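You operate a simulated robot arm through the tools that you are given. There is no shell and no other tool.

Carry out the task below with a simulated robot arm. There is one attempt and no reset: what you move stays moved.

JOB
Square the leg frame by the jack knob, then tighten the dark nut.
Fine: lay the squareness gauge across the legs, turn till the jig screen shows 0.0, pull the jig stop's nut tight with the nut driver; put gauge and driver back. Set down upright: nut driver, squareness gauge.

It is judged by the outcome, as a careful person would: the job done as asked, and still so three seconds after it is handed in. It fails if anything else is knocked over, pushed out of place, dropped, spilled or broken.

ROBOT AND FRAMES
A 7-joint arm with a three-finger gripper, fixed in place. Base frame: the origin is at the foot of the arm, x ahead of it, y to its left, z up; the work surface is at about z = 86.2. Readings come in cm, rad, newtons and seconds.
Its first joint turns from -2.897 to 2.897 rad. Payload 2.69 kg.
The TCP is the grasp point between the finger pads, 3 cm short of the fingertips. In the tool frame z runs along the fingers and y along their closing line. The gripper opens to 12.8 cm. The gripper's body begins 11.7 cm behind the TCP.
Orientation is that of the tool frame in the base frame, as [roll, pitch, yaw] about the fixed x, y, z axes, in that order (R = Rz(yaw) Ry(pitch) Rx(roll)). With the fingers straight down and closing along the base's y, the tool's x points along the base's -x, its y along +y and its z along -z.

CONTROLS
- The arm moves only by the tool jog_arm. Its argument "deltas" is a list of rows, each a list of 7 numbers: the shift along the tool's x, y, z in cm, then the turn, a rotation vector about the tool's x, y, z in rad, then the opening, from 0 (shut) to 1 (fully open). In form: [[x, y, z, wx, wy, wz, gripper], ...]. A call has 1 to 20 rows; each row is the pose to reach, as a shift and turn from the pose commanded when the call began, along the tool's axes at that moment. Each row takes 0.2 s and may step no farther than 5 cm and 0.15 rad from the row before; otherwise, or with a gripper value out of range, the whole call is refused. Where a pose cannot be reached the arm comes as near as it can. A force on the tool above 40 N (or 10 N above the force at the start of the call, whichever is more), or a blocked arm, ends the call early, and 0.2 s more pass. The fingers move at their own pace and stop on an object; they squeeze with about 24 N. The grip force told is the motor's: it shows also when the fingers shut on nothing. Time passes only in rows, and 0.2 s behind the last, so rows that repeat a pose let the fingers close. The reply holds the time, the measured pose of the TCP, the force on the tool along the base axes, the opening and the grip force, in the units named above and with some noise, with the torque about the TCP (base axes, N m) and any sound that the robot's microphone picked up.
- Cameras (640 x 400 px; columns grow to the right, rows downward): "scene" is fixed at [39.57, 64.6, 146.3]; the picture's right is [-0.36, -0.93, 0.00], its down [-0.77, 0.30, -0.56] and it looks along [0.52, -0.20, -0.83] (base axes); focal length 214 px, centre (320, 200). "wrist" rides on the gripper at [5.8, 5.4, -13.1] in the tool frame; the picture's right is [-0.68, 0.74, 0.00], its down [-0.62, -0.57, -0.55] and it looks along [-0.40, -0.37, 0.84] (tool axes); focal length 234 px, centre (320, 200). There is no depth. A picture from a camera that has moved, and an enlarged one, comes with that camera's place and axes in the base frame and with its lens. The place of the scene camera against the robot may be out by one fixed shift of up to 1.2 cm in any direction.
- camera(camera): a new picture of that camera. No time passes.
- move_column(by): slides the trunk up (or, below 0, down) by that many cm; the arm rides with it, the base frame stays. It gives what a move gives, with no picture.
- close_up(camera, box): a new picture of the part [left, top, right, bottom] of that camera's present view, enlarged. No time passes.
- hand_in(): hands the job in; it is judged then, once.

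Places have to be worked out from the pictures, the camera data and where the tool is seen. Open the gripper and draw the arm clear of the work before you hand the job in, unless the task says otherwise.

The tools are called after "Emit:" as a command line: name --pt "numbers of a row" for each row, then --argument value for the rest, lists and objects as JSON in quotes. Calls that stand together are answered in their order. jog_arm: Moves the arm, as the interface text tells. Its arguments: {"type":"object","properties":{"deltas":{"type":"array","items":{"type":"array","items":{"type":"number"}}}},"required":["deltas"]} The other tools are called the same way: move_column (by) slides the trunk up or down; camera (camera) takes a picture; close_up (camera, box) takes an enlarged picture of a part of a camera's view; hand_in () hands the job in.

At the start:

```text
t: 0.0
tool_pos: [63.12, 30.06, 115.66]
tcp_rot: [3.141, 0.0, -3.14]
contact_force: [-0.4, -0.2, -0.3]
moment: [0.01, 0.02, 0.01]
width: 12.8
gripper_force: 0.1
trunk travel left (down, up): [-15.0, 20.0]
```

scene: 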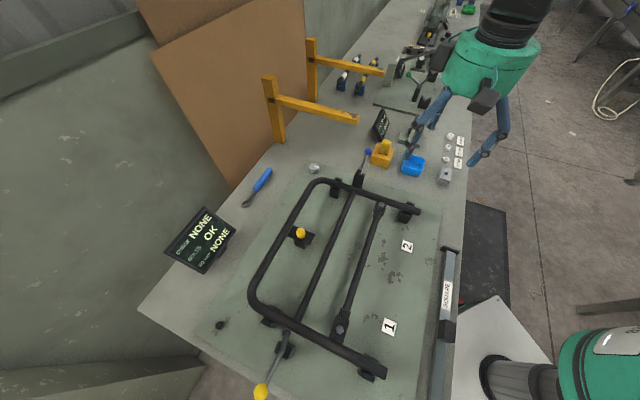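
wrist: 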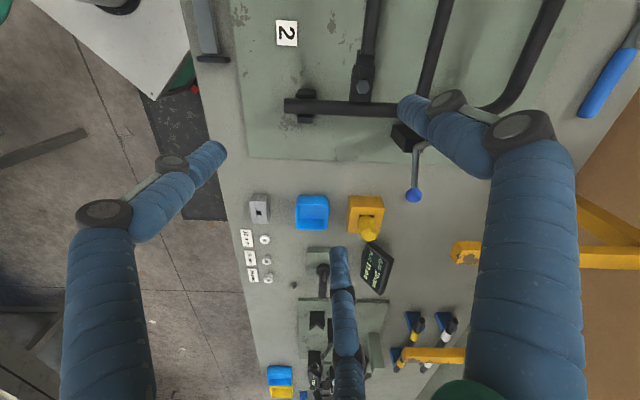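

I start by looking closely at the scene to identify the gauge, the driver, the knob, the nut and the screens.

Emit:
close_up --camera "scene" --box '[150, 170, 310, 270]'

Emit:
close_up --camera "scene" --box '[240, 170, 400, 270]'

Emit:
close_up --camera "scene" --box '[200, 270, 400, 400]'

Emit:
close_up --camera "scene" --box '[340, 90, 480, 190]'

Emit:
close_up --camera "scene" --box '[360, 230, 520, 400]'

```text
4.00 times, centred on (230, 220) of scene
camera zoom: at [39.57, 64.6, 146.3], right [-0.36, -0.93, 0.0], down [-0.77, 0.3, -0.56], along [0.52, -0.2, -0.83], focal length 858 px, centre (680, 120)
```

zoom: 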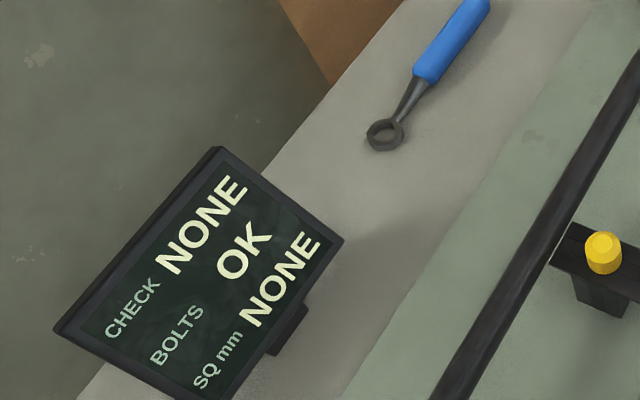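

```text
4.00 times, centred on (320, 220) of scene
camera zoom: at [39.57, 64.6, 146.3], right [-0.36, -0.93, 0.0], down [-0.77, 0.3, -0.56], along [0.52, -0.2, -0.83], focal length 858 px, centre (320, 120)
```

zoom: 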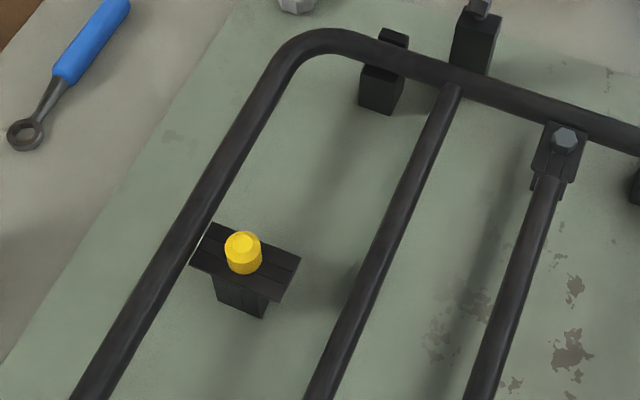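

```text
3.08 times, centred on (300, 335) of scene
camera zoom: at [39.57, 64.6, 146.3], right [-0.36, -0.93, 0.0], down [-0.77, 0.3, -0.56], along [0.52, -0.2, -0.83], focal length 660 px, centre (382, -215)
```

zoom: 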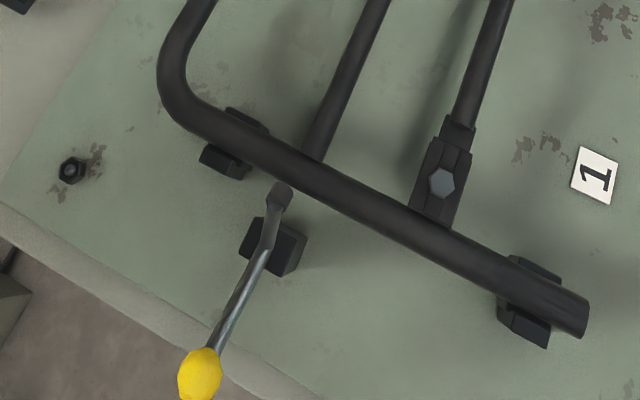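

```text
4.00 times, centred on (410, 140) of scene
camera zoom: at [39.57, 64.6, 146.3], right [-0.36, -0.93, 0.0], down [-0.77, 0.3, -0.56], along [0.52, -0.2, -0.83], focal length 858 px, centre (-40, 440)
```

zoom: 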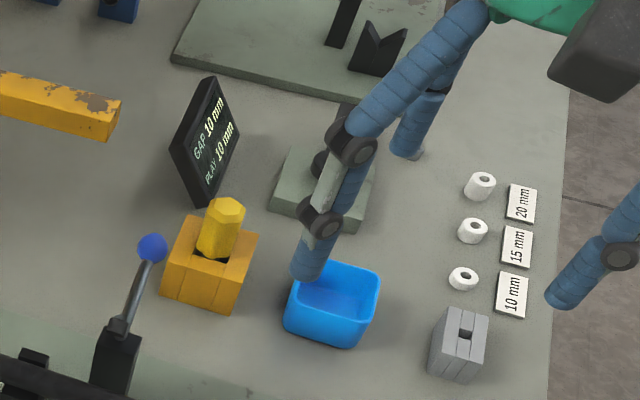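

```text
2.35 times, centred on (440, 315) of scene
camera zoom: at [39.57, 64.6, 146.3], right [-0.36, -0.93, 0.0], down [-0.77, 0.3, -0.56], along [0.52, -0.2, -0.83], focal length 505 px, centre (38, -71)
```

zoom: 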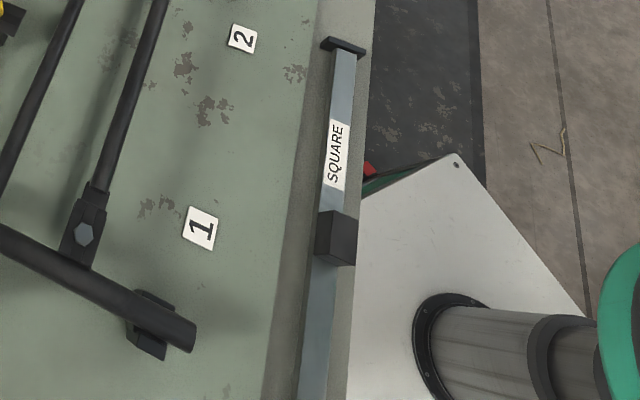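

The gauge lies near the robot-side edge. I now enlarge the wrist view to identify the driver and the other items.

Emit:
close_up --camera "wrist" --box '[230, 170, 430, 300]'

Emit:
close_up --camera "wrist" --box '[250, 290, 480, 400]'

Emit:
close_up --camera "scene" --box '[360, 110, 410, 180]'

Emit:
close_up --camera "scene" --box '[320, 0, 500, 120]'

Emit:
close_up --camera "scene" --box '[190, 290, 290, 360]'

Emit:
close_up --camera "scene" --box '[280, 140, 360, 190]'

```text
3.08 times, centred on (330, 235) of wrist
camera zoom: at [57.07, 35.37, 128.77], right [0.68, 0.74, 0.0], down [0.62, -0.57, 0.55], along [0.4, -0.37, -0.84], focal length 720 px, centre (289, 92)
```

zoom: 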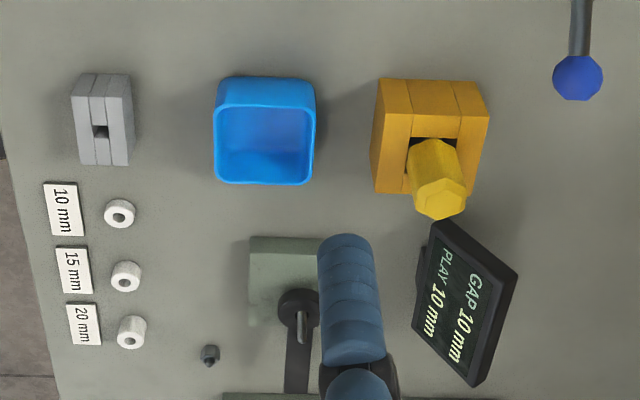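

```text
2.78 times, centred on (365, 345) of wrist
camera zoom: at [57.07, 35.37, 128.77], right [0.68, 0.74, 0.0], down [0.62, -0.57, 0.55], along [0.4, -0.37, -0.84], focal length 652 px, centre (195, -204)
```

zoom: 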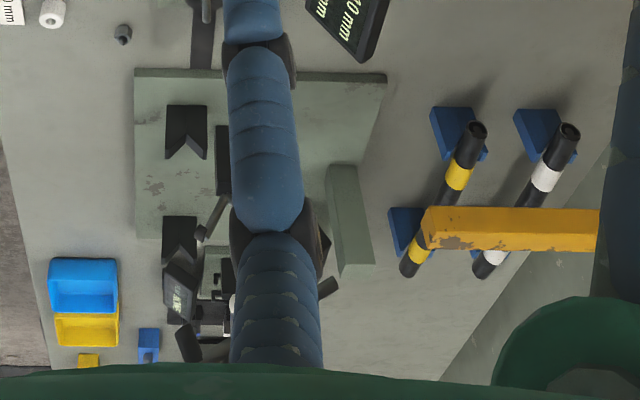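

```text
5.71 times, centred on (385, 145) of scene
camera zoom: at [39.57, 64.6, 146.3], right [-0.36, -0.93, 0.0], down [-0.77, 0.3, -0.56], along [0.52, -0.2, -0.83], focal length 1226 px, centre (-51, 514)
```

zoom: 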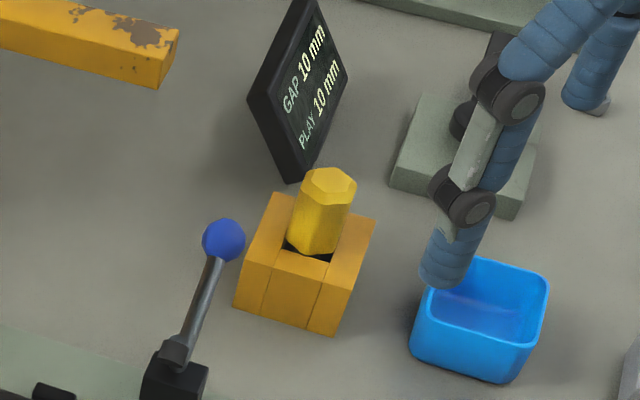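

```text
3.33 times, centred on (410, 60) of scene
camera zoom: at [39.57, 64.6, 146.3], right [-0.36, -0.93, 0.0], down [-0.77, 0.3, -0.56], along [0.52, -0.2, -0.83], focal length 715 px, centre (20, 667)
```

zoom: 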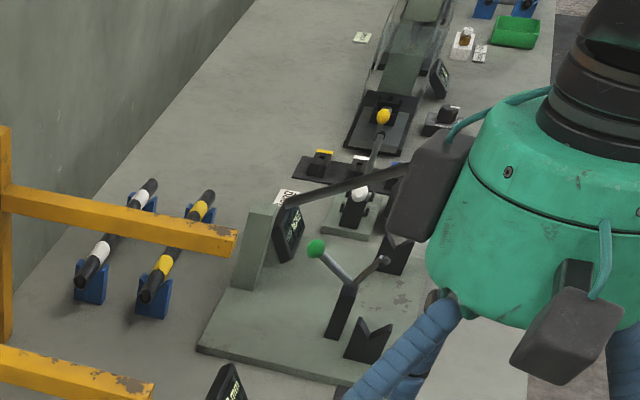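

```text
5.71 times, centred on (240, 325) of scene
camera zoom: at [39.57, 64.6, 146.3], right [-0.36, -0.93, 0.0], down [-0.77, 0.3, -0.56], along [0.52, -0.2, -0.83], focal length 1226 px, centre (777, -514)
```

zoom: 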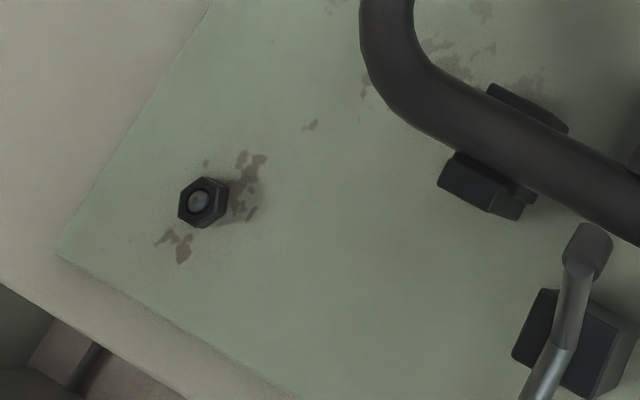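

```text
8.00 times, centred on (320, 165) of scene
camera zoom: at [39.57, 64.6, 146.3], right [-0.36, -0.93, 0.0], down [-0.77, 0.3, -0.56], along [0.52, -0.2, -0.83], focal length 1716 px, centre (320, 480)
```

zoom: 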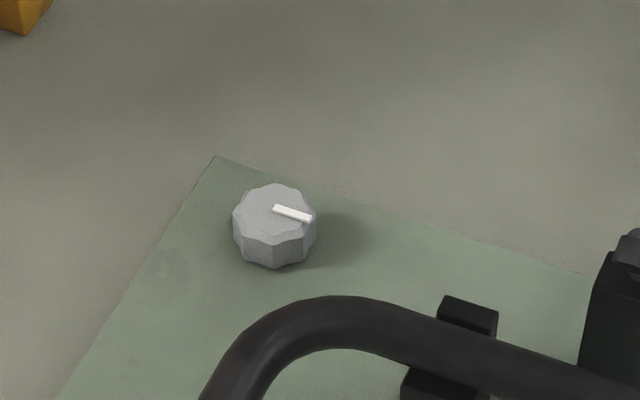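

Working from the pictures, the table runs at about 45° to the base axes: long axis ≈ (0.72, -0.70). The gauge is centred near (32, 36), the grey jack knob near (90, 47), the dark nut near (52, 85), and the yellow hex driver stands in its block near (86, 22). I move above the gauge with the closing line square to it, to see it well.

Emit:
jog_arm --pt "4.4 0.85 0.4 0 0 0.11 1" --pt "8.8 1.7 0.8 0 0 0.22 1" --pt "13.2 2.55 1.2 0 0 0.33 1" --pt "17.6 3.4 1.6 0 0 0.44 1" --pt "22.0 4.25 2 0 0 0.55 1" --pt "26.4 5.1 2.4 0 0 0.66 1" --pt "31.0 5.95 2.8 0 0 0.785 1" --pt "31.0 5.95 2.8 0 0 0.785 1"

Emit:
camera --camera "wrist"

Emit:
camera --camera "scene"

```text
t: 1.8
tool_pos: [31.88, 36.06, 112.95]
tcp_rot: [3.141, -0.001, 2.357]
contact_force: [0.8, 0.3, 0.1]
moment: [0.02, -0.03, 0.01]
width: 12.78
gripper_force: 0.1
trunk travel left (down, up): [-15.0, 20.0]
```

```text
taken
camera wrist: at [31.45, 43.99, 126.0], right [1.0, 0.04, 0.0], down [0.04, -0.84, 0.55], along [0.02, -0.55, -0.84], focal length 234 px, centre (320, 200)
```

wrist: 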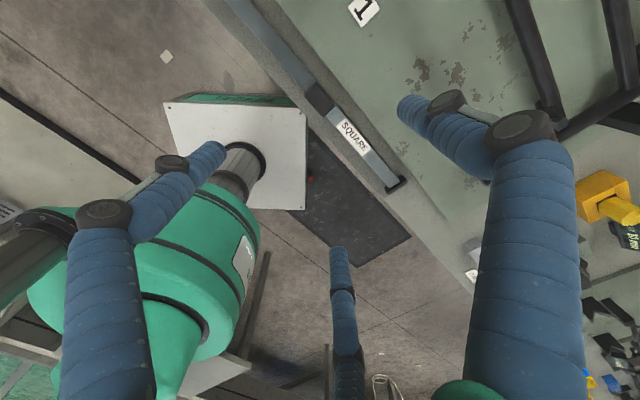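

```text
taken
```

scene: 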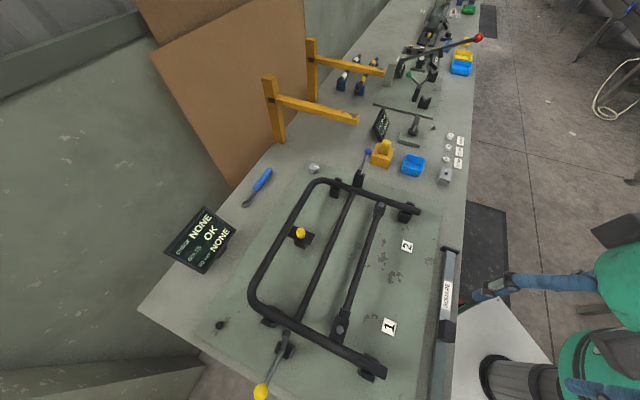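

I enlarge the gauge in this wrist view to understand its shape.

Emit:
close_up --camera "wrist" --box '[220, 0, 440, 220]'

Emit:
close_up --camera "scene" --box '[400, 230, 480, 290]'

Emit:
close_up --camera "scene" --box '[400, 300, 500, 400]'

Emit:
close_up --camera "scene" --box '[320, 160, 440, 240]'

```text
1.82 times, centred on (330, 110) of wrist
camera zoom: at [31.45, 43.99, 126.0], right [1.0, 0.04, 0.0], down [0.04, -0.84, 0.55], along [0.02, -0.55, -0.84], focal length 426 px, centre (302, 364)
```

zoom: 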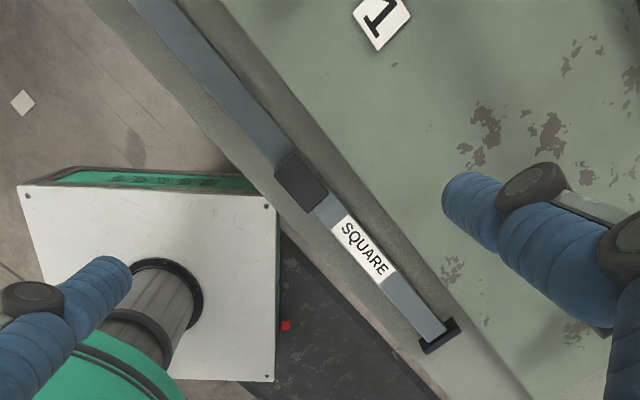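

```text
6.67 times, centred on (440, 260) of scene
camera zoom: at [39.57, 64.6, 146.3], right [-0.36, -0.93, 0.0], down [-0.77, 0.3, -0.56], along [0.52, -0.2, -0.83], focal length 1430 px, centre (-480, -200)
```

zoom: 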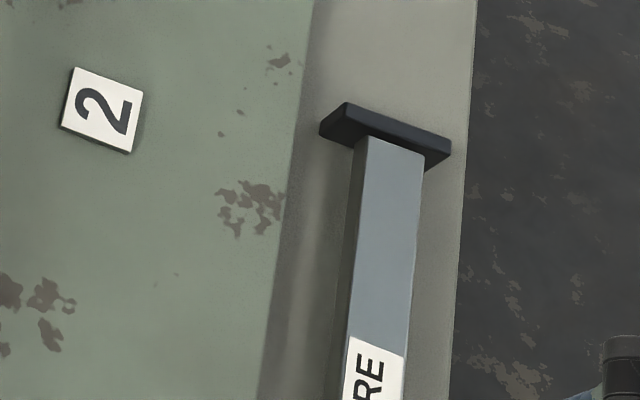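

```text
4.00 times, centred on (450, 350) of scene
camera zoom: at [39.57, 64.6, 146.3], right [-0.36, -0.93, 0.0], down [-0.77, 0.3, -0.56], along [0.52, -0.2, -0.83], focal length 858 px, centre (-200, -400)
```

zoom: 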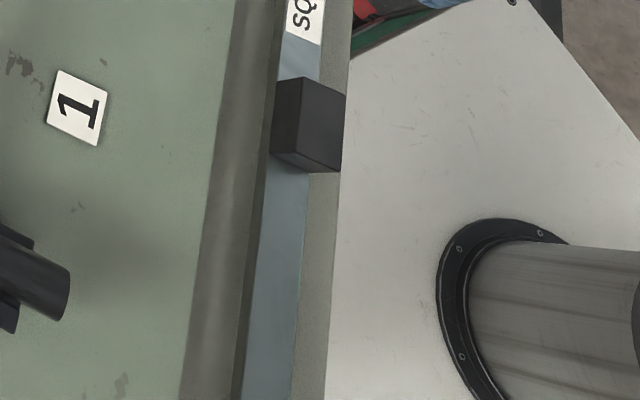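

```text
5.00 times, centred on (380, 200) of scene
camera zoom: at [39.57, 64.6, 146.3], right [-0.36, -0.93, 0.0], down [-0.77, 0.3, -0.56], along [0.52, -0.2, -0.83], focal length 1072 px, centre (20, 200)
```

zoom: 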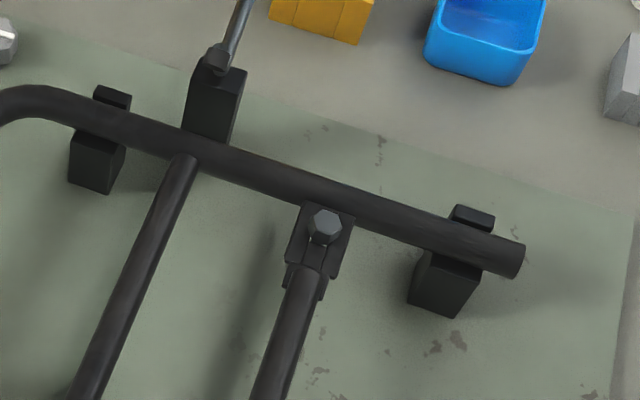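

I shift back along the gauge to see its other end.

Emit:
jog_arm --pt "4.5 0.5 0 0 0 0 1" --pt "9 1 0 0 0 0 1" --pt "13.5 1.5 0 0 0 0 1" --pt "18 2 0 0 0 0 1" --pt "22 2 0 0 0 0 1" --pt "22 2 0 0 0 0 1"

Emit:
camera --camera "wrist"

Emit:
close_up --camera "wrist" --box '[220, 60, 440, 260]'

```text
t: 3.2
tool_pos: [17.91, 52.99, 112.73]
tcp_rot: [-3.141, 0.0, 2.355]
contact_force: [-0.6, 0.2, 0.4]
moment: [-0.03, -0.02, 0.0]
width: 12.8
gripper_force: 0.2
trunk travel left (down, up): [-15.0, 20.0]
```

```text
taken
camera wrist: at [17.43, 60.92, 125.81], right [1.0, 0.04, 0.0], down [0.04, -0.83, 0.55], along [0.02, -0.55, -0.84], focal length 234 px, centre (320, 200)
```

wrist: 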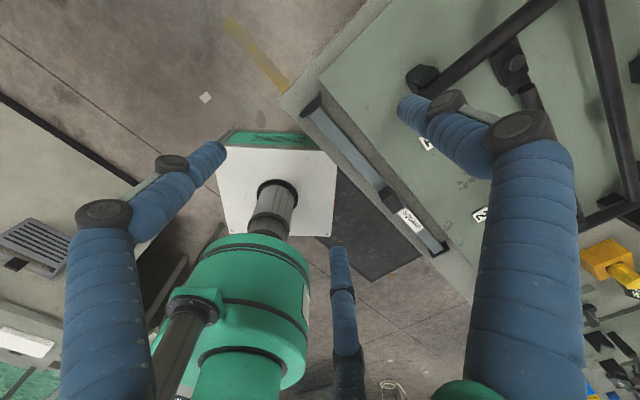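

```text
2.00 times, centred on (330, 160) of wrist
camera zoom: at [17.43, 60.92, 125.81], right [1.0, 0.04, 0.0], down [0.04, -0.83, 0.55], along [0.02, -0.55, -0.84], focal length 468 px, centre (300, 280)
```

zoom: 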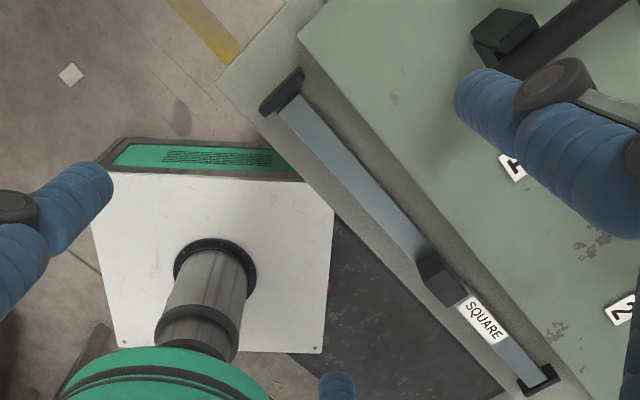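

The gauge is 42 cm long, centred near (31.2, 37.9), with a block in the middle and end plates. Now I raise the tool and look over the frame from the wrist.

Emit:
jog_arm --pt "-3.3 2.8 -1 0 0 0 1" --pt "-6.6 5.6 -2 0 0 0 1" --pt "-9.9 8.4 -3 0 0 0 1" --pt "-13.2 11.2 -4 0 0 0 1" --pt "-16.5 14 -5 0 0 0 1" --pt "-16.5 17 -6 0 0 0 1" --pt "-16.5 20 -7 0 0 0 1" --pt "-16.5 24 -7 0 0 0 1" --pt "-16.5 24 -7 0 0 0 1"

Emit:
camera --camera "wrist"

```text
t: 5.2
tool_pos: [46.44, 58.16, 119.64]
tcp_rot: [-3.141, 0.0, 2.359]
contact_force: [0.1, -0.7, -0.1]
moment: [-0.04, 0.06, 0.03]
width: 12.81
gripper_force: 0.0
trunk travel left (down, up): [-15.0, 20.0]
```

```text
taken
camera wrist: at [46.02, 66.05, 132.77], right [1.0, 0.04, 0.0], down [0.04, -0.83, 0.55], along [0.02, -0.55, -0.84], focal length 234 px, centre (320, 200)
```

wrist: 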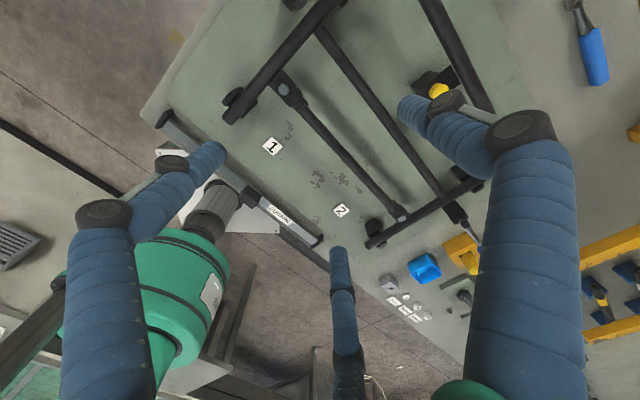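

A good overview. I enlarge both leg ends and the gauge.

Emit:
close_up --camera "wrist" --box '[200, 0, 360, 100]'

Emit:
close_up --camera "wrist" --box '[340, 160, 500, 280]'

Emit:
close_up --camera "wrist" --box '[150, 90, 350, 250]'

```text
4.00 times, centred on (280, 50) of wrist
camera zoom: at [46.02, 66.05, 132.77], right [1.0, 0.04, 0.0], down [0.04, -0.83, 0.55], along [0.02, -0.55, -0.84], focal length 937 px, centre (480, 800)
```

zoom: 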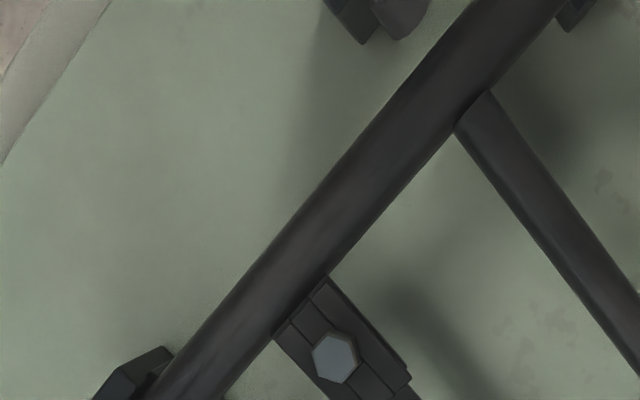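

```text
3.33 times, centred on (420, 220) of wrist
camera zoom: at [46.02, 66.05, 132.77], right [1.0, 0.04, 0.0], down [0.04, -0.83, 0.55], along [0.02, -0.55, -0.84], focal length 781 px, centre (-13, 133)
```

zoom: 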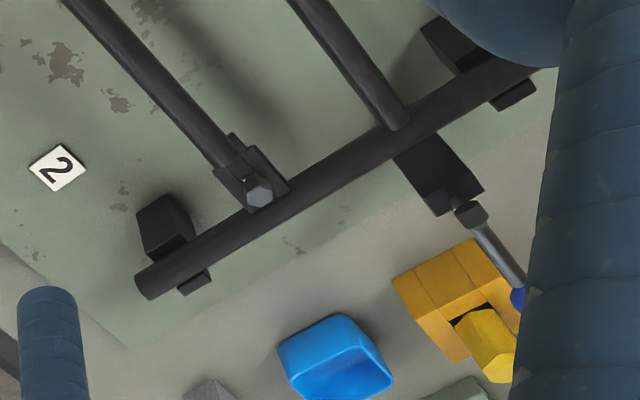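

```text
2.50 times, centred on (250, 170) of wrist
camera zoom: at [46.02, 66.05, 132.77], right [1.0, 0.04, 0.0], down [0.04, -0.83, 0.55], along [0.02, -0.55, -0.84], focal length 585 px, centre (495, 275)
```

zoom: 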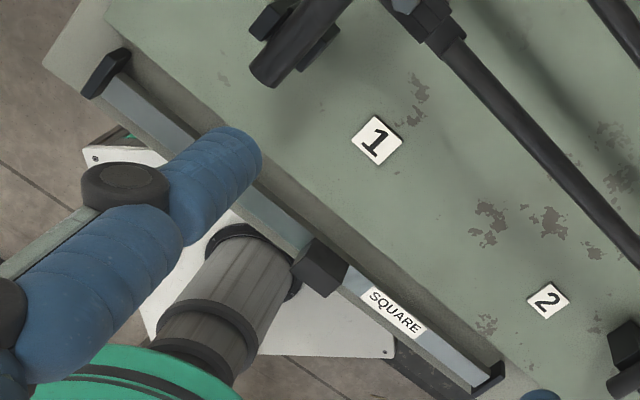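

The leg ends sit at about (59.3, 25.3) and (29.8, 54.4), 41 cm apart with tubes at z≈90. I go down above the gauge's middle block for a close look at the gauge's construction and grip.

Emit:
jog_arm --pt "-0.6 -4.2 1 0 0 0 1" --pt "-1.2 -8.4 2 0 0 0 1" --pt "-1.8 -12.6 4 0 0 0 1" --pt "-2.4 -16.8 6 0 0 0 1" --pt "-3.0 -21 8 0 0 0 1" --pt "-3.6 -25.1 10 0 0 0 1" --pt "-3.6 -25.1 14 0 0 0 1" --pt "-3.6 -25.1 18 0 0 0 1" --pt "-3.6 -25.1 21 0 0 0 1" --pt "-3.6 -25.1 21 0 0 0 1"

Emit:
camera --camera "wrist"

Emit:
camera --camera "scene"

```text
t: 7.4
tool_pos: [31.03, 37.83, 98.78]
tcp_rot: [-3.141, 0.002, 2.357]
contact_force: [0.1, 0.3, -0.2]
moment: [0.01, 0.01, -0.01]
width: 12.8
gripper_force: 0.1
trunk travel left (down, up): [-15.0, 20.0]
```

```text
taken
camera wrist: at [30.7, 45.82, 111.92], right [1.0, 0.04, 0.0], down [0.04, -0.84, 0.55], along [0.02, -0.55, -0.84], focal length 234 px, centre (320, 200)
```

wrist: 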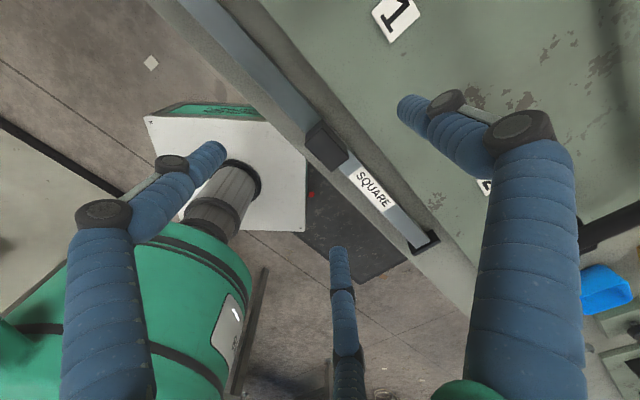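

```text
taken
```

scene: 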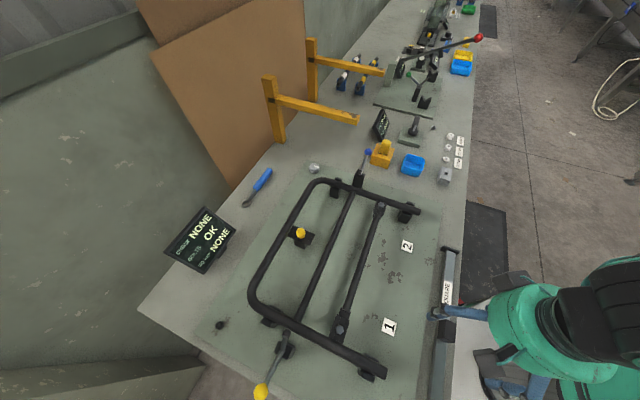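

I enlarge the gauge block and ends in the new wrist view.

Emit:
close_up --camera "wrist" --box '[280, 100, 460, 260]'

Emit:
close_up --camera "wrist" --box '[390, 210, 460, 260]'

Emit:
close_up --camera "wrist" --box '[280, 100, 380, 190]'

```text
2.50 times, centred on (370, 180) of wrist
camera zoom: at [30.7, 45.82, 111.92], right [1.0, 0.04, 0.0], down [0.04, -0.84, 0.55], along [0.02, -0.55, -0.84], focal length 585 px, centre (195, 250)
```

zoom: 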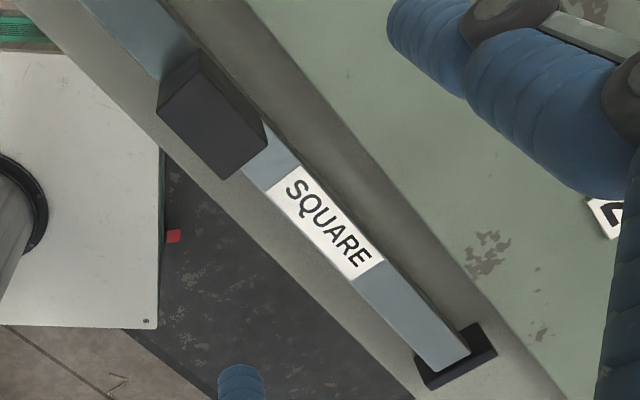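

```text
8.00 times, centred on (425, 235) of wrist
camera zoom: at [30.7, 45.82, 111.92], right [1.0, 0.04, 0.0], down [0.04, -0.84, 0.55], along [0.02, -0.55, -0.84], focal length 1873 px, centre (-520, -80)
```

zoom: 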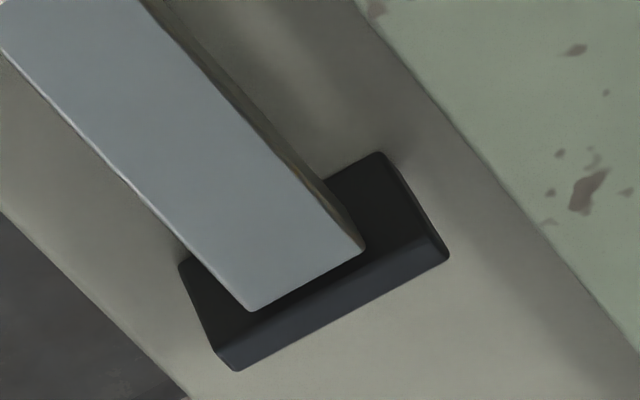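

```text
4.44 times, centred on (330, 145) of wrist
camera zoom: at [30.7, 45.82, 111.92], right [1.0, 0.04, 0.0], down [0.04, -0.84, 0.55], along [0.02, -0.55, -0.84], focal length 1041 px, centre (276, 444)
```

zoom: 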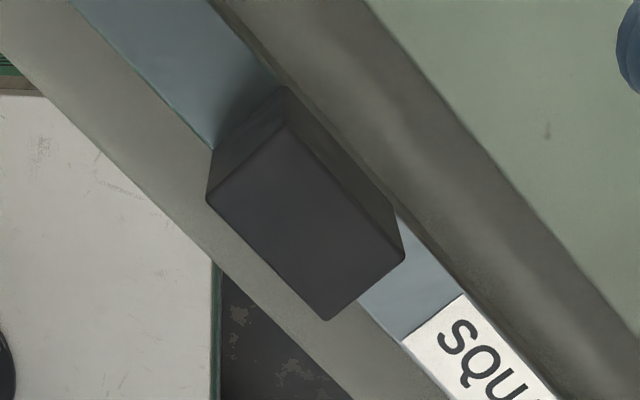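

The gauge is a beam on two end feet, with a handle block (≈4.2 × 2.5 cm, top ≈ z 91.5) in its middle. I descend over the block and close.

Emit:
jog_arm --pt "-0.4 0.2 3 0 0 0 1" --pt "-0.4 0.2 6 0 0 0 1" --pt "-0.4 0.2 8.3 0 0 0 1" --pt "-0.4 0.2 8.3 0 0 0 1"

Emit:
camera --camera "wrist"

Emit:
camera --camera "scene"

```text
t: 8.4
tool_pos: [31.75, 37.67, 90.33]
tcp_rot: [-3.14, 0.001, 2.357]
contact_force: [0.6, 0.1, -0.8]
moment: [0.0, -0.03, -0.02]
width: 12.8
gripper_force: 0.2
trunk travel left (down, up): [-15.0, 20.0]
```

```text
taken
camera wrist: at [31.34, 45.69, 103.65], right [1.0, 0.04, 0.0], down [0.04, -0.84, 0.55], along [0.02, -0.55, -0.84], focal length 234 px, centre (320, 200)
```

wrist: 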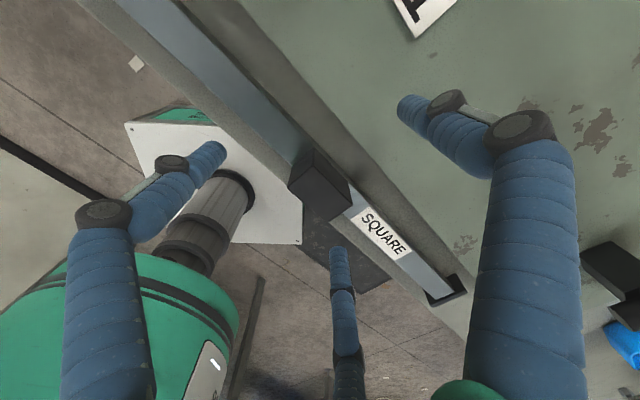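

```text
taken
```

scene: 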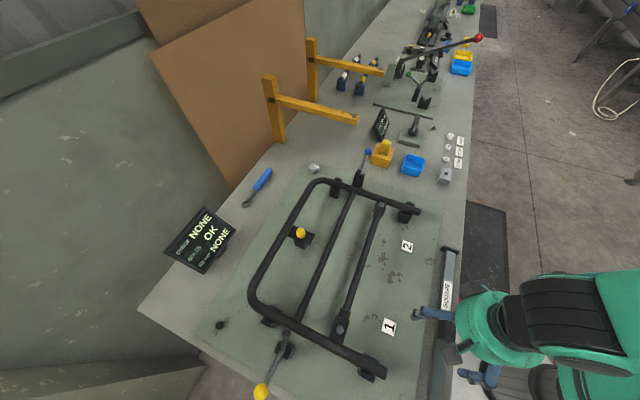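

The block sits right between the fingers. I close the gripper.

Emit:
jog_arm --pt "0 0 0 0 0 0 0.3" --pt "0 0 0 0 0 0 0.1" --pt "0 0 0 0 0 0 0.0" --pt "0 0 0 0 0 0 0.0"

Emit:
camera --camera "wrist"

```text
t: 9.4
tool_pos: [31.74, 37.77, 90.47]
tcp_rot: [3.142, 0.0, 2.355]
contact_force: [-1.1, -0.5, -0.6]
moment: [-0.04, 0.07, -0.02]
width: 4.55
gripper_force: 23.6
trunk travel left (down, up): [-15.0, 20.0]
```

```text
taken
camera wrist: at [31.3, 45.66, 103.68], right [1.0, 0.04, 0.0], down [0.04, -0.84, 0.55], along [0.02, -0.55, -0.84], focal length 234 px, centre (320, 200)
```

wrist: 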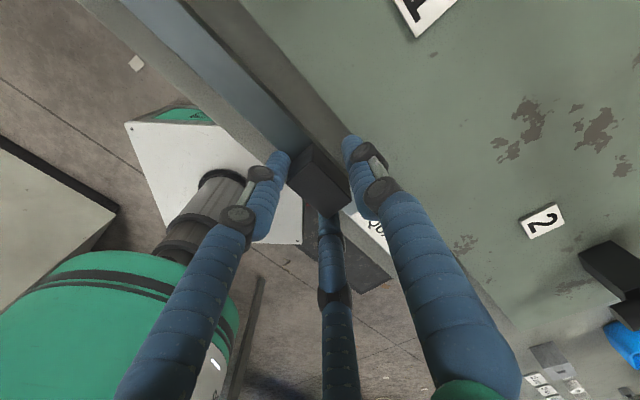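

The width of 4.55 cm is larger than I judged the block to be; I look closely at the contact.

Emit:
close_up --camera "wrist" --box '[240, 110, 400, 230]'

Emit:
close_up --camera "scene" --box '[400, 280, 500, 370]'

```text
3.33 times, centred on (320, 170) of wrist
camera zoom: at [31.3, 45.66, 103.68], right [1.0, 0.04, 0.0], down [0.04, -0.84, 0.55], along [0.02, -0.55, -0.84], focal length 781 px, centre (320, 300)
```

zoom: 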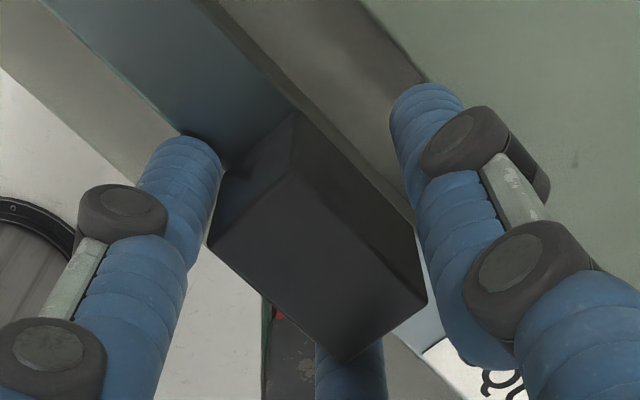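

```text
4.44 times, centred on (450, 325) of scene
camera zoom: at [39.57, 64.6, 146.3], right [-0.36, -0.93, 0.0], down [-0.77, 0.3, -0.56], along [0.52, -0.2, -0.83], focal length 953 px, centre (-258, -356)
```

zoom: 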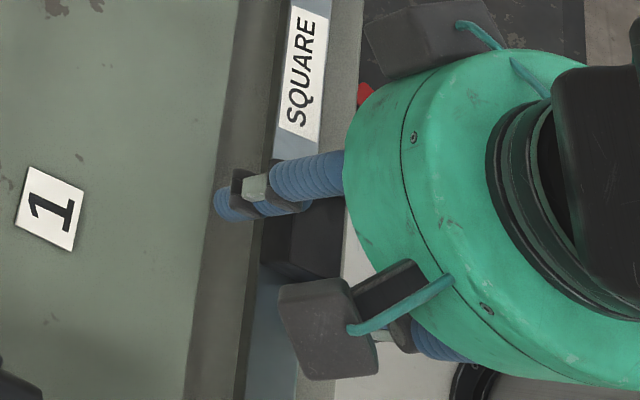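

The fingers are on the block's sides. I try a small lift and watch weight and movement.

Emit:
jog_arm --pt "0 0 -0.5 0 0 0 0" --pt "0 0 -1 0 0 0 0" --pt "0 0 -2 0 0 0 0" --pt "0 0 -3 0 0 0 0" --pt "0 0 -3 0 0 0 0"

Emit:
camera --camera "wrist"

Emit:
camera --camera "scene"

```text
t: 10.6
tool_pos: [31.65, 37.79, 93.55]
tcp_rot: [3.141, -0.001, 2.356]
contact_force: [-0.3, -0.6, -2.1]
moment: [0.0, 0.0, 0.04]
width: 4.54
gripper_force: 24.0
trunk travel left (down, up): [-15.0, 20.0]
```

```text
taken
camera wrist: at [31.28, 45.74, 106.71], right [1.0, 0.04, 0.0], down [0.04, -0.84, 0.55], along [0.02, -0.55, -0.84], focal length 234 px, centre (320, 200)
```

wrist: 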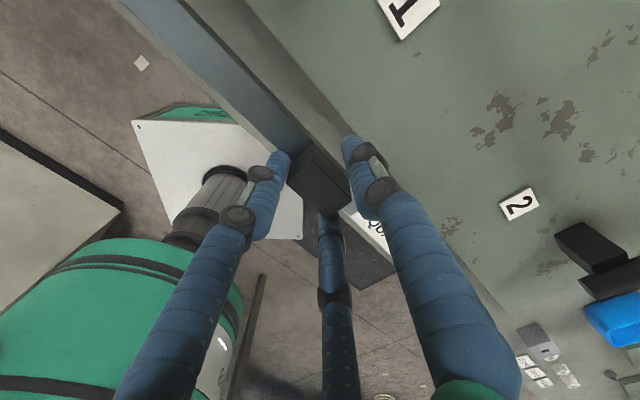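

```text
taken
```

scene: 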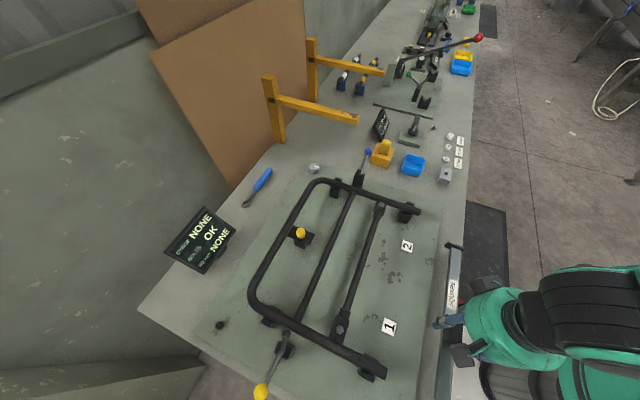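

The gauge lifts cleanly (≈0.2 kg). I raise it and carry it over the legs, to about t=67 (between the end V-blocks and the bolted bracket), at a safe height, to compare its feet with the legs.

Emit:
jog_arm --pt "0 0 -3.5 0 0 0 0" --pt "0 0 -7 0 0 0 0" --pt "0 0 -9.5 0 0 0 0" --pt "-1.3 3 -9.5 0 0 0 0" --pt "-2.6 6 -9.5 0 0 0 0" --pt "-3.9 9 -9.5 0 0 0 0" --pt "-5.2 12 -9.5 0 0 0 0" --pt "-6.5 15 -9.5 0 0 0 0" --pt "-7.7 17.9 -9.5 0 0 0 0" --pt "-7.7 17.9 -9.5 0 0 0 0" --pt "-7.7 17.9 -9.5 0 0 0 0"

Emit:
camera --camera "wrist"

Emit:
camera --camera "scene"

```text
t: 13.0
tool_pos: [49.84, 45.16, 102.84]
tcp_rot: [-3.141, -0.001, 2.357]
contact_force: [-0.6, -1.0, -1.6]
moment: [0.01, 0.01, 0.0]
width: 4.52
gripper_force: 24.1
trunk travel left (down, up): [-15.0, 20.0]
```

```text
taken
camera wrist: at [49.39, 52.97, 116.0], right [1.0, 0.04, 0.0], down [0.04, -0.84, 0.55], along [0.02, -0.55, -0.84], focal length 234 px, centre (320, 200)
```

wrist: 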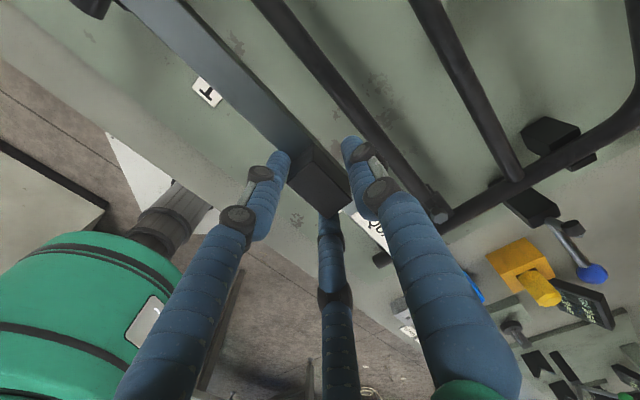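

```text
taken
```

scene: 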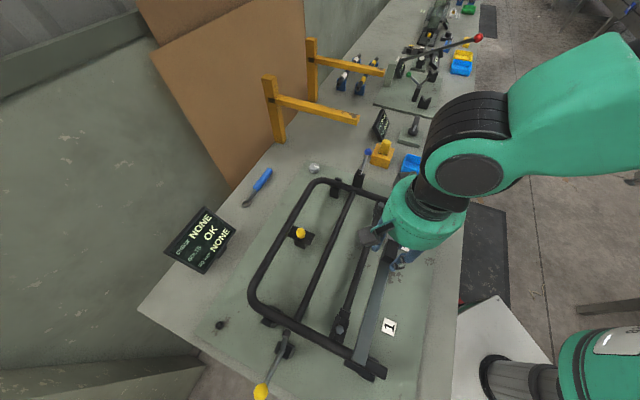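

I enlarge the gauge's ends to compare them with the legs before lowering.

Emit:
close_up --camera "scene" --box '[310, 300, 410, 400]'

Emit:
close_up --camera "wrist" --box '[60, 0, 220, 100]'

Emit:
close_up --camera "wrist" --box '[320, 180, 480, 280]'

```text
4.00 times, centred on (360, 350) of scene
camera zoom: at [39.57, 64.6, 146.3], right [-0.36, -0.93, 0.0], down [-0.77, 0.3, -0.56], along [0.52, -0.2, -0.83], focal length 858 px, centre (160, -400)
```

zoom: 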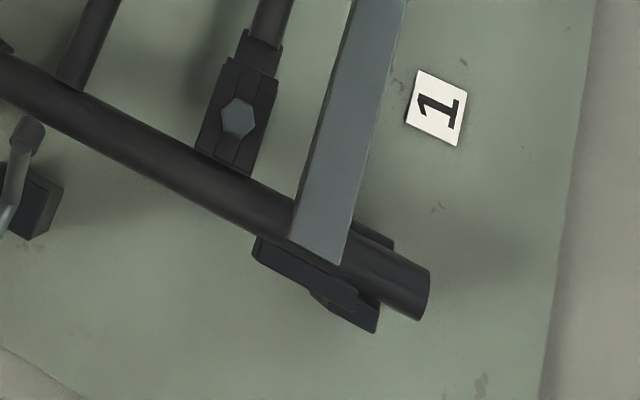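

```text
4.00 times, centred on (140, 50) of wrist
camera zoom: at [49.39, 52.97, 116.0], right [1.0, 0.04, 0.0], down [0.04, -0.84, 0.55], along [0.02, -0.55, -0.84], focal length 937 px, centre (1040, 800)
```

zoom: 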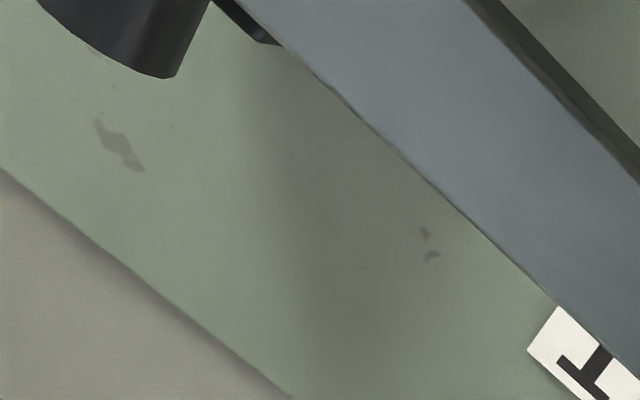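

```text
4.00 times, centred on (400, 230) of wrist
camera zoom: at [49.39, 52.97, 116.0], right [1.0, 0.04, 0.0], down [0.04, -0.84, 0.55], along [0.02, -0.55, -0.84], focal length 937 px, centre (0, 80)
```

zoom: 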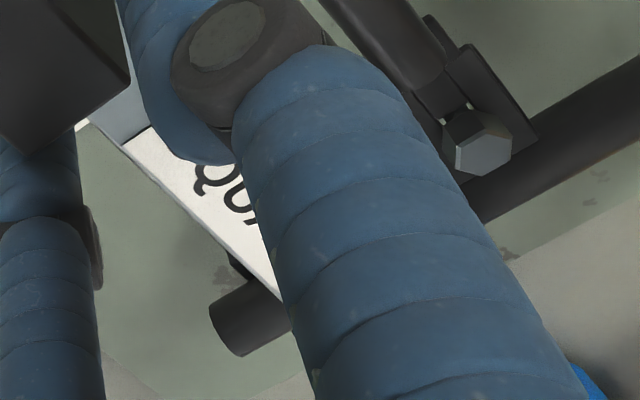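

The feet line up with the legs within half a centimetre. I shift 0.25 cm and lower, carefully near contact.

Emit:
jog_arm --pt "-0.3 -0.1 2 0 0 0 0" --pt "-0.3 -0.1 4 0 0 0 0" --pt "-0.3 -0.1 5.5 0 0 0 0" --pt "-0.3 -0.1 6.0 0 0 0 0" --pt "-0.3 -0.1 6.0 0 0 0 0"

Emit:
close_up --camera "scene" --box '[310, 300, 410, 400]'

Emit:
close_up --camera "scene" --box '[160, 200, 460, 400]'

Emit:
camera --camera "wrist"

```text
t: 14.2
tool_pos: [49.92, 45.0, 97.08]
tcp_rot: [3.137, -0.002, 2.357]
contact_force: [-14.1, 13.1, 27.3]
moment: [0.21, 0.72, -0.23]
width: 4.54
gripper_force: 24.3
trunk travel left (down, up): [-15.0, 20.0]
```

```text
4.00 times, centred on (360, 350) of scene
camera zoom: at [39.57, 64.6, 146.3], right [-0.36, -0.93, 0.0], down [-0.77, 0.3, -0.56], along [0.52, -0.2, -0.83], focal length 858 px, centre (160, -400)
```

zoom: 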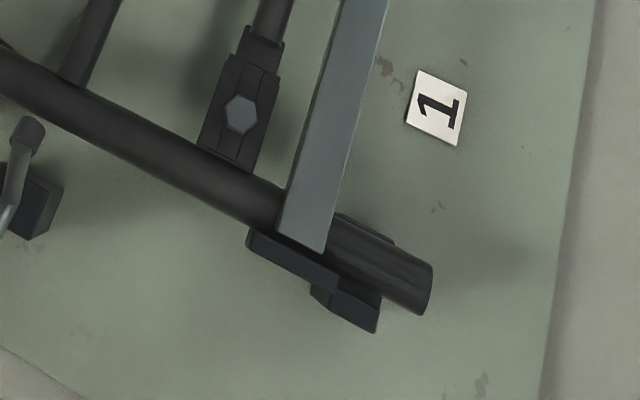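

```text
2.00 times, centred on (310, 300) of scene
camera zoom: at [39.57, 64.6, 146.3], right [-0.36, -0.93, 0.0], down [-0.77, 0.3, -0.56], along [0.52, -0.2, -0.83], focal length 429 px, centre (340, 0)
```

zoom: 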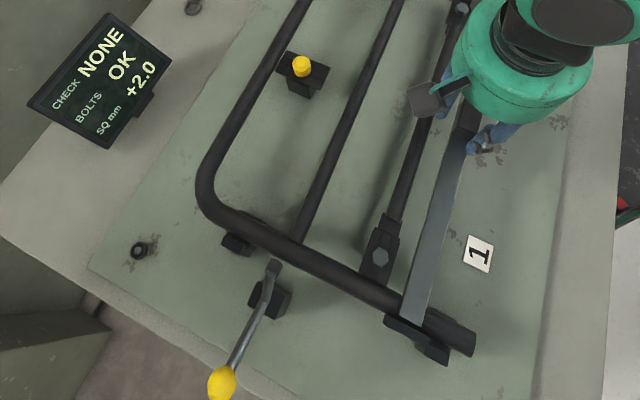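

```text
taken
camera wrist: at [49.4, 52.81, 110.42], right [1.0, 0.04, 0.0], down [0.03, -0.84, 0.55], along [0.03, -0.55, -0.84], focal length 234 px, centre (320, 200)
```

wrist: 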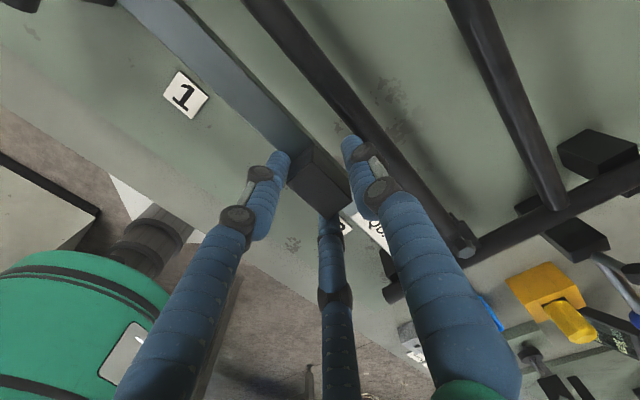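

Contact occurred (27 N up, with a sideways push toward -s), and the screen already reads SQ +2.0. I ease up a little and shift slightly with the push, so the gauge isn't forced.

Emit:
jog_arm --pt "0.0 0 -0.3 0 0 0 0" --pt "0.0 0 -0.3 0 0 0 0"

Emit:
close_up --camera "scene" --box '[160, 200, 260, 280]'

Emit:
close_up --camera "wrist" --box '[300, 200, 460, 320]'

Emit:
close_up --camera "scene" --box '[370, 190, 440, 240]'

```text
t: 14.8
tool_pos: [49.84, 44.94, 97.25]
tcp_rot: [-3.141, 0.001, 2.356]
contact_force: [-10.3, 23.1, 5.1]
moment: [0.86, 0.19, -0.66]
width: 4.48
gripper_force: 24.3
trunk travel left (down, up): [-15.0, 20.0]
```

```text
5.00 times, centred on (210, 240) of scene
camera zoom: at [39.57, 64.6, 146.3], right [-0.36, -0.93, 0.0], down [-0.77, 0.3, -0.56], along [0.52, -0.2, -0.83], focal length 1072 px, centre (870, 0)
```

zoom: 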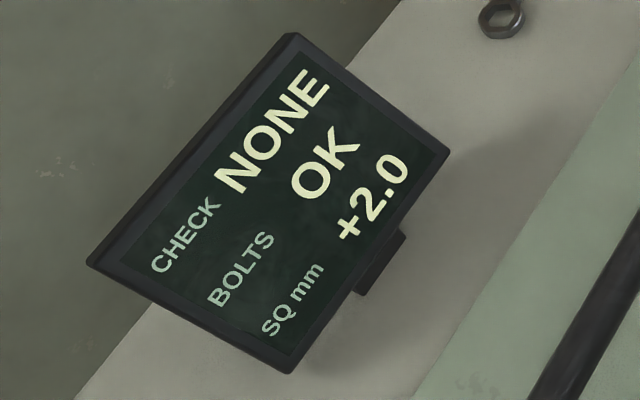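

```text
3.33 times, centred on (380, 260) of wrist
camera zoom: at [49.41, 52.81, 110.39], right [1.0, 0.04, 0.0], down [0.04, -0.83, 0.55], along [0.02, -0.55, -0.84], focal length 781 px, centre (120, 0)
```

zoom: 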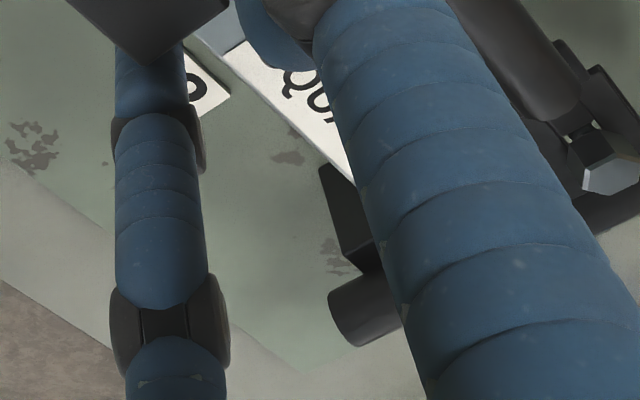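

```text
8.00 times, centred on (405, 215) of scene
camera zoom: at [39.57, 64.6, 146.3], right [-0.36, -0.93, 0.0], down [-0.77, 0.3, -0.56], along [0.52, -0.2, -0.83], focal length 1716 px, centre (-360, 80)
```

zoom: 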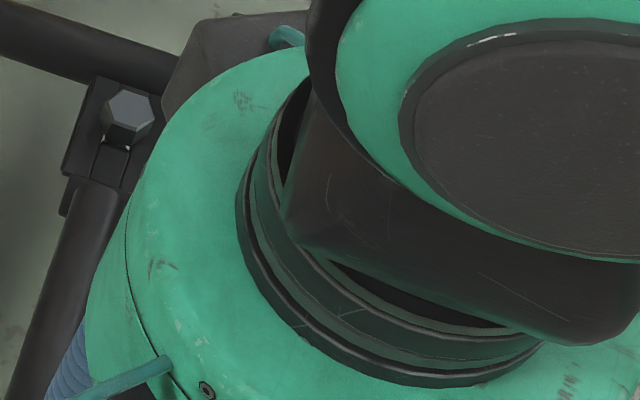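

A sideways force of ≈24 N toward -s remains, so the foot lip bears on leg 2's outer side: the gauge wants to sit a bit further toward -s. I shift that way in small steps.

Emit:
jog_arm --pt "0.15 0 0 0 0 0 0" --pt "0.3 0 0 0 0 0 0" --pt "0.3 0 0 0 0 0 0"

```text
t: 15.6
tool_pos: [49.67, 44.9, 97.25]
tcp_rot: [-3.141, 0.0, 2.357]
contact_force: [2.8, 1.0, -2.4]
moment: [0.04, -0.13, 0.07]
width: 4.48
gripper_force: 24.2
trunk travel left (down, up): [-15.0, 20.0]
```

Free now. I lower in small steps, watching the forces.

Emit:
jog_arm --pt "0.1 0 0.15 0 0 0 0" --pt "0.1 0 0.3 0 0 0 0" --pt "0.1 0 0.3 0 0 0 0"

Emit:
close_up --camera "scene" --box '[310, 300, 410, 400]'

```text
t: 16.4
tool_pos: [49.63, 44.96, 97.23]
tcp_rot: [-3.141, 0.0, 2.358]
contact_force: [-4.7, -5.9, 21.2]
moment: [-0.46, 0.41, -0.01]
width: 4.53
gripper_force: 24.4
trunk travel left (down, up): [-15.0, 20.0]
```

```text
4.00 times, centred on (360, 350) of scene
camera zoom: at [39.57, 64.6, 146.3], right [-0.36, -0.93, 0.0], down [-0.77, 0.3, -0.56], along [0.52, -0.2, -0.83], focal length 858 px, centre (160, -400)
```

zoom: 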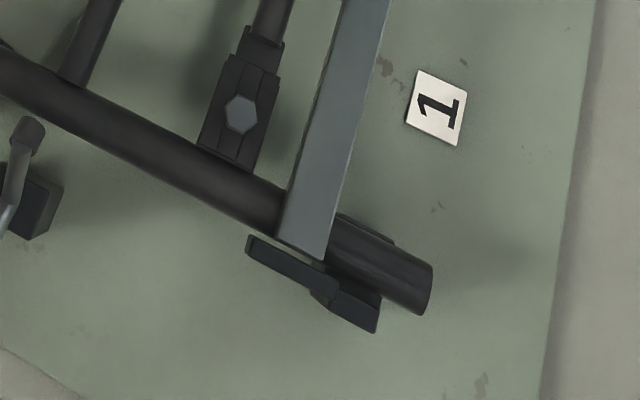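

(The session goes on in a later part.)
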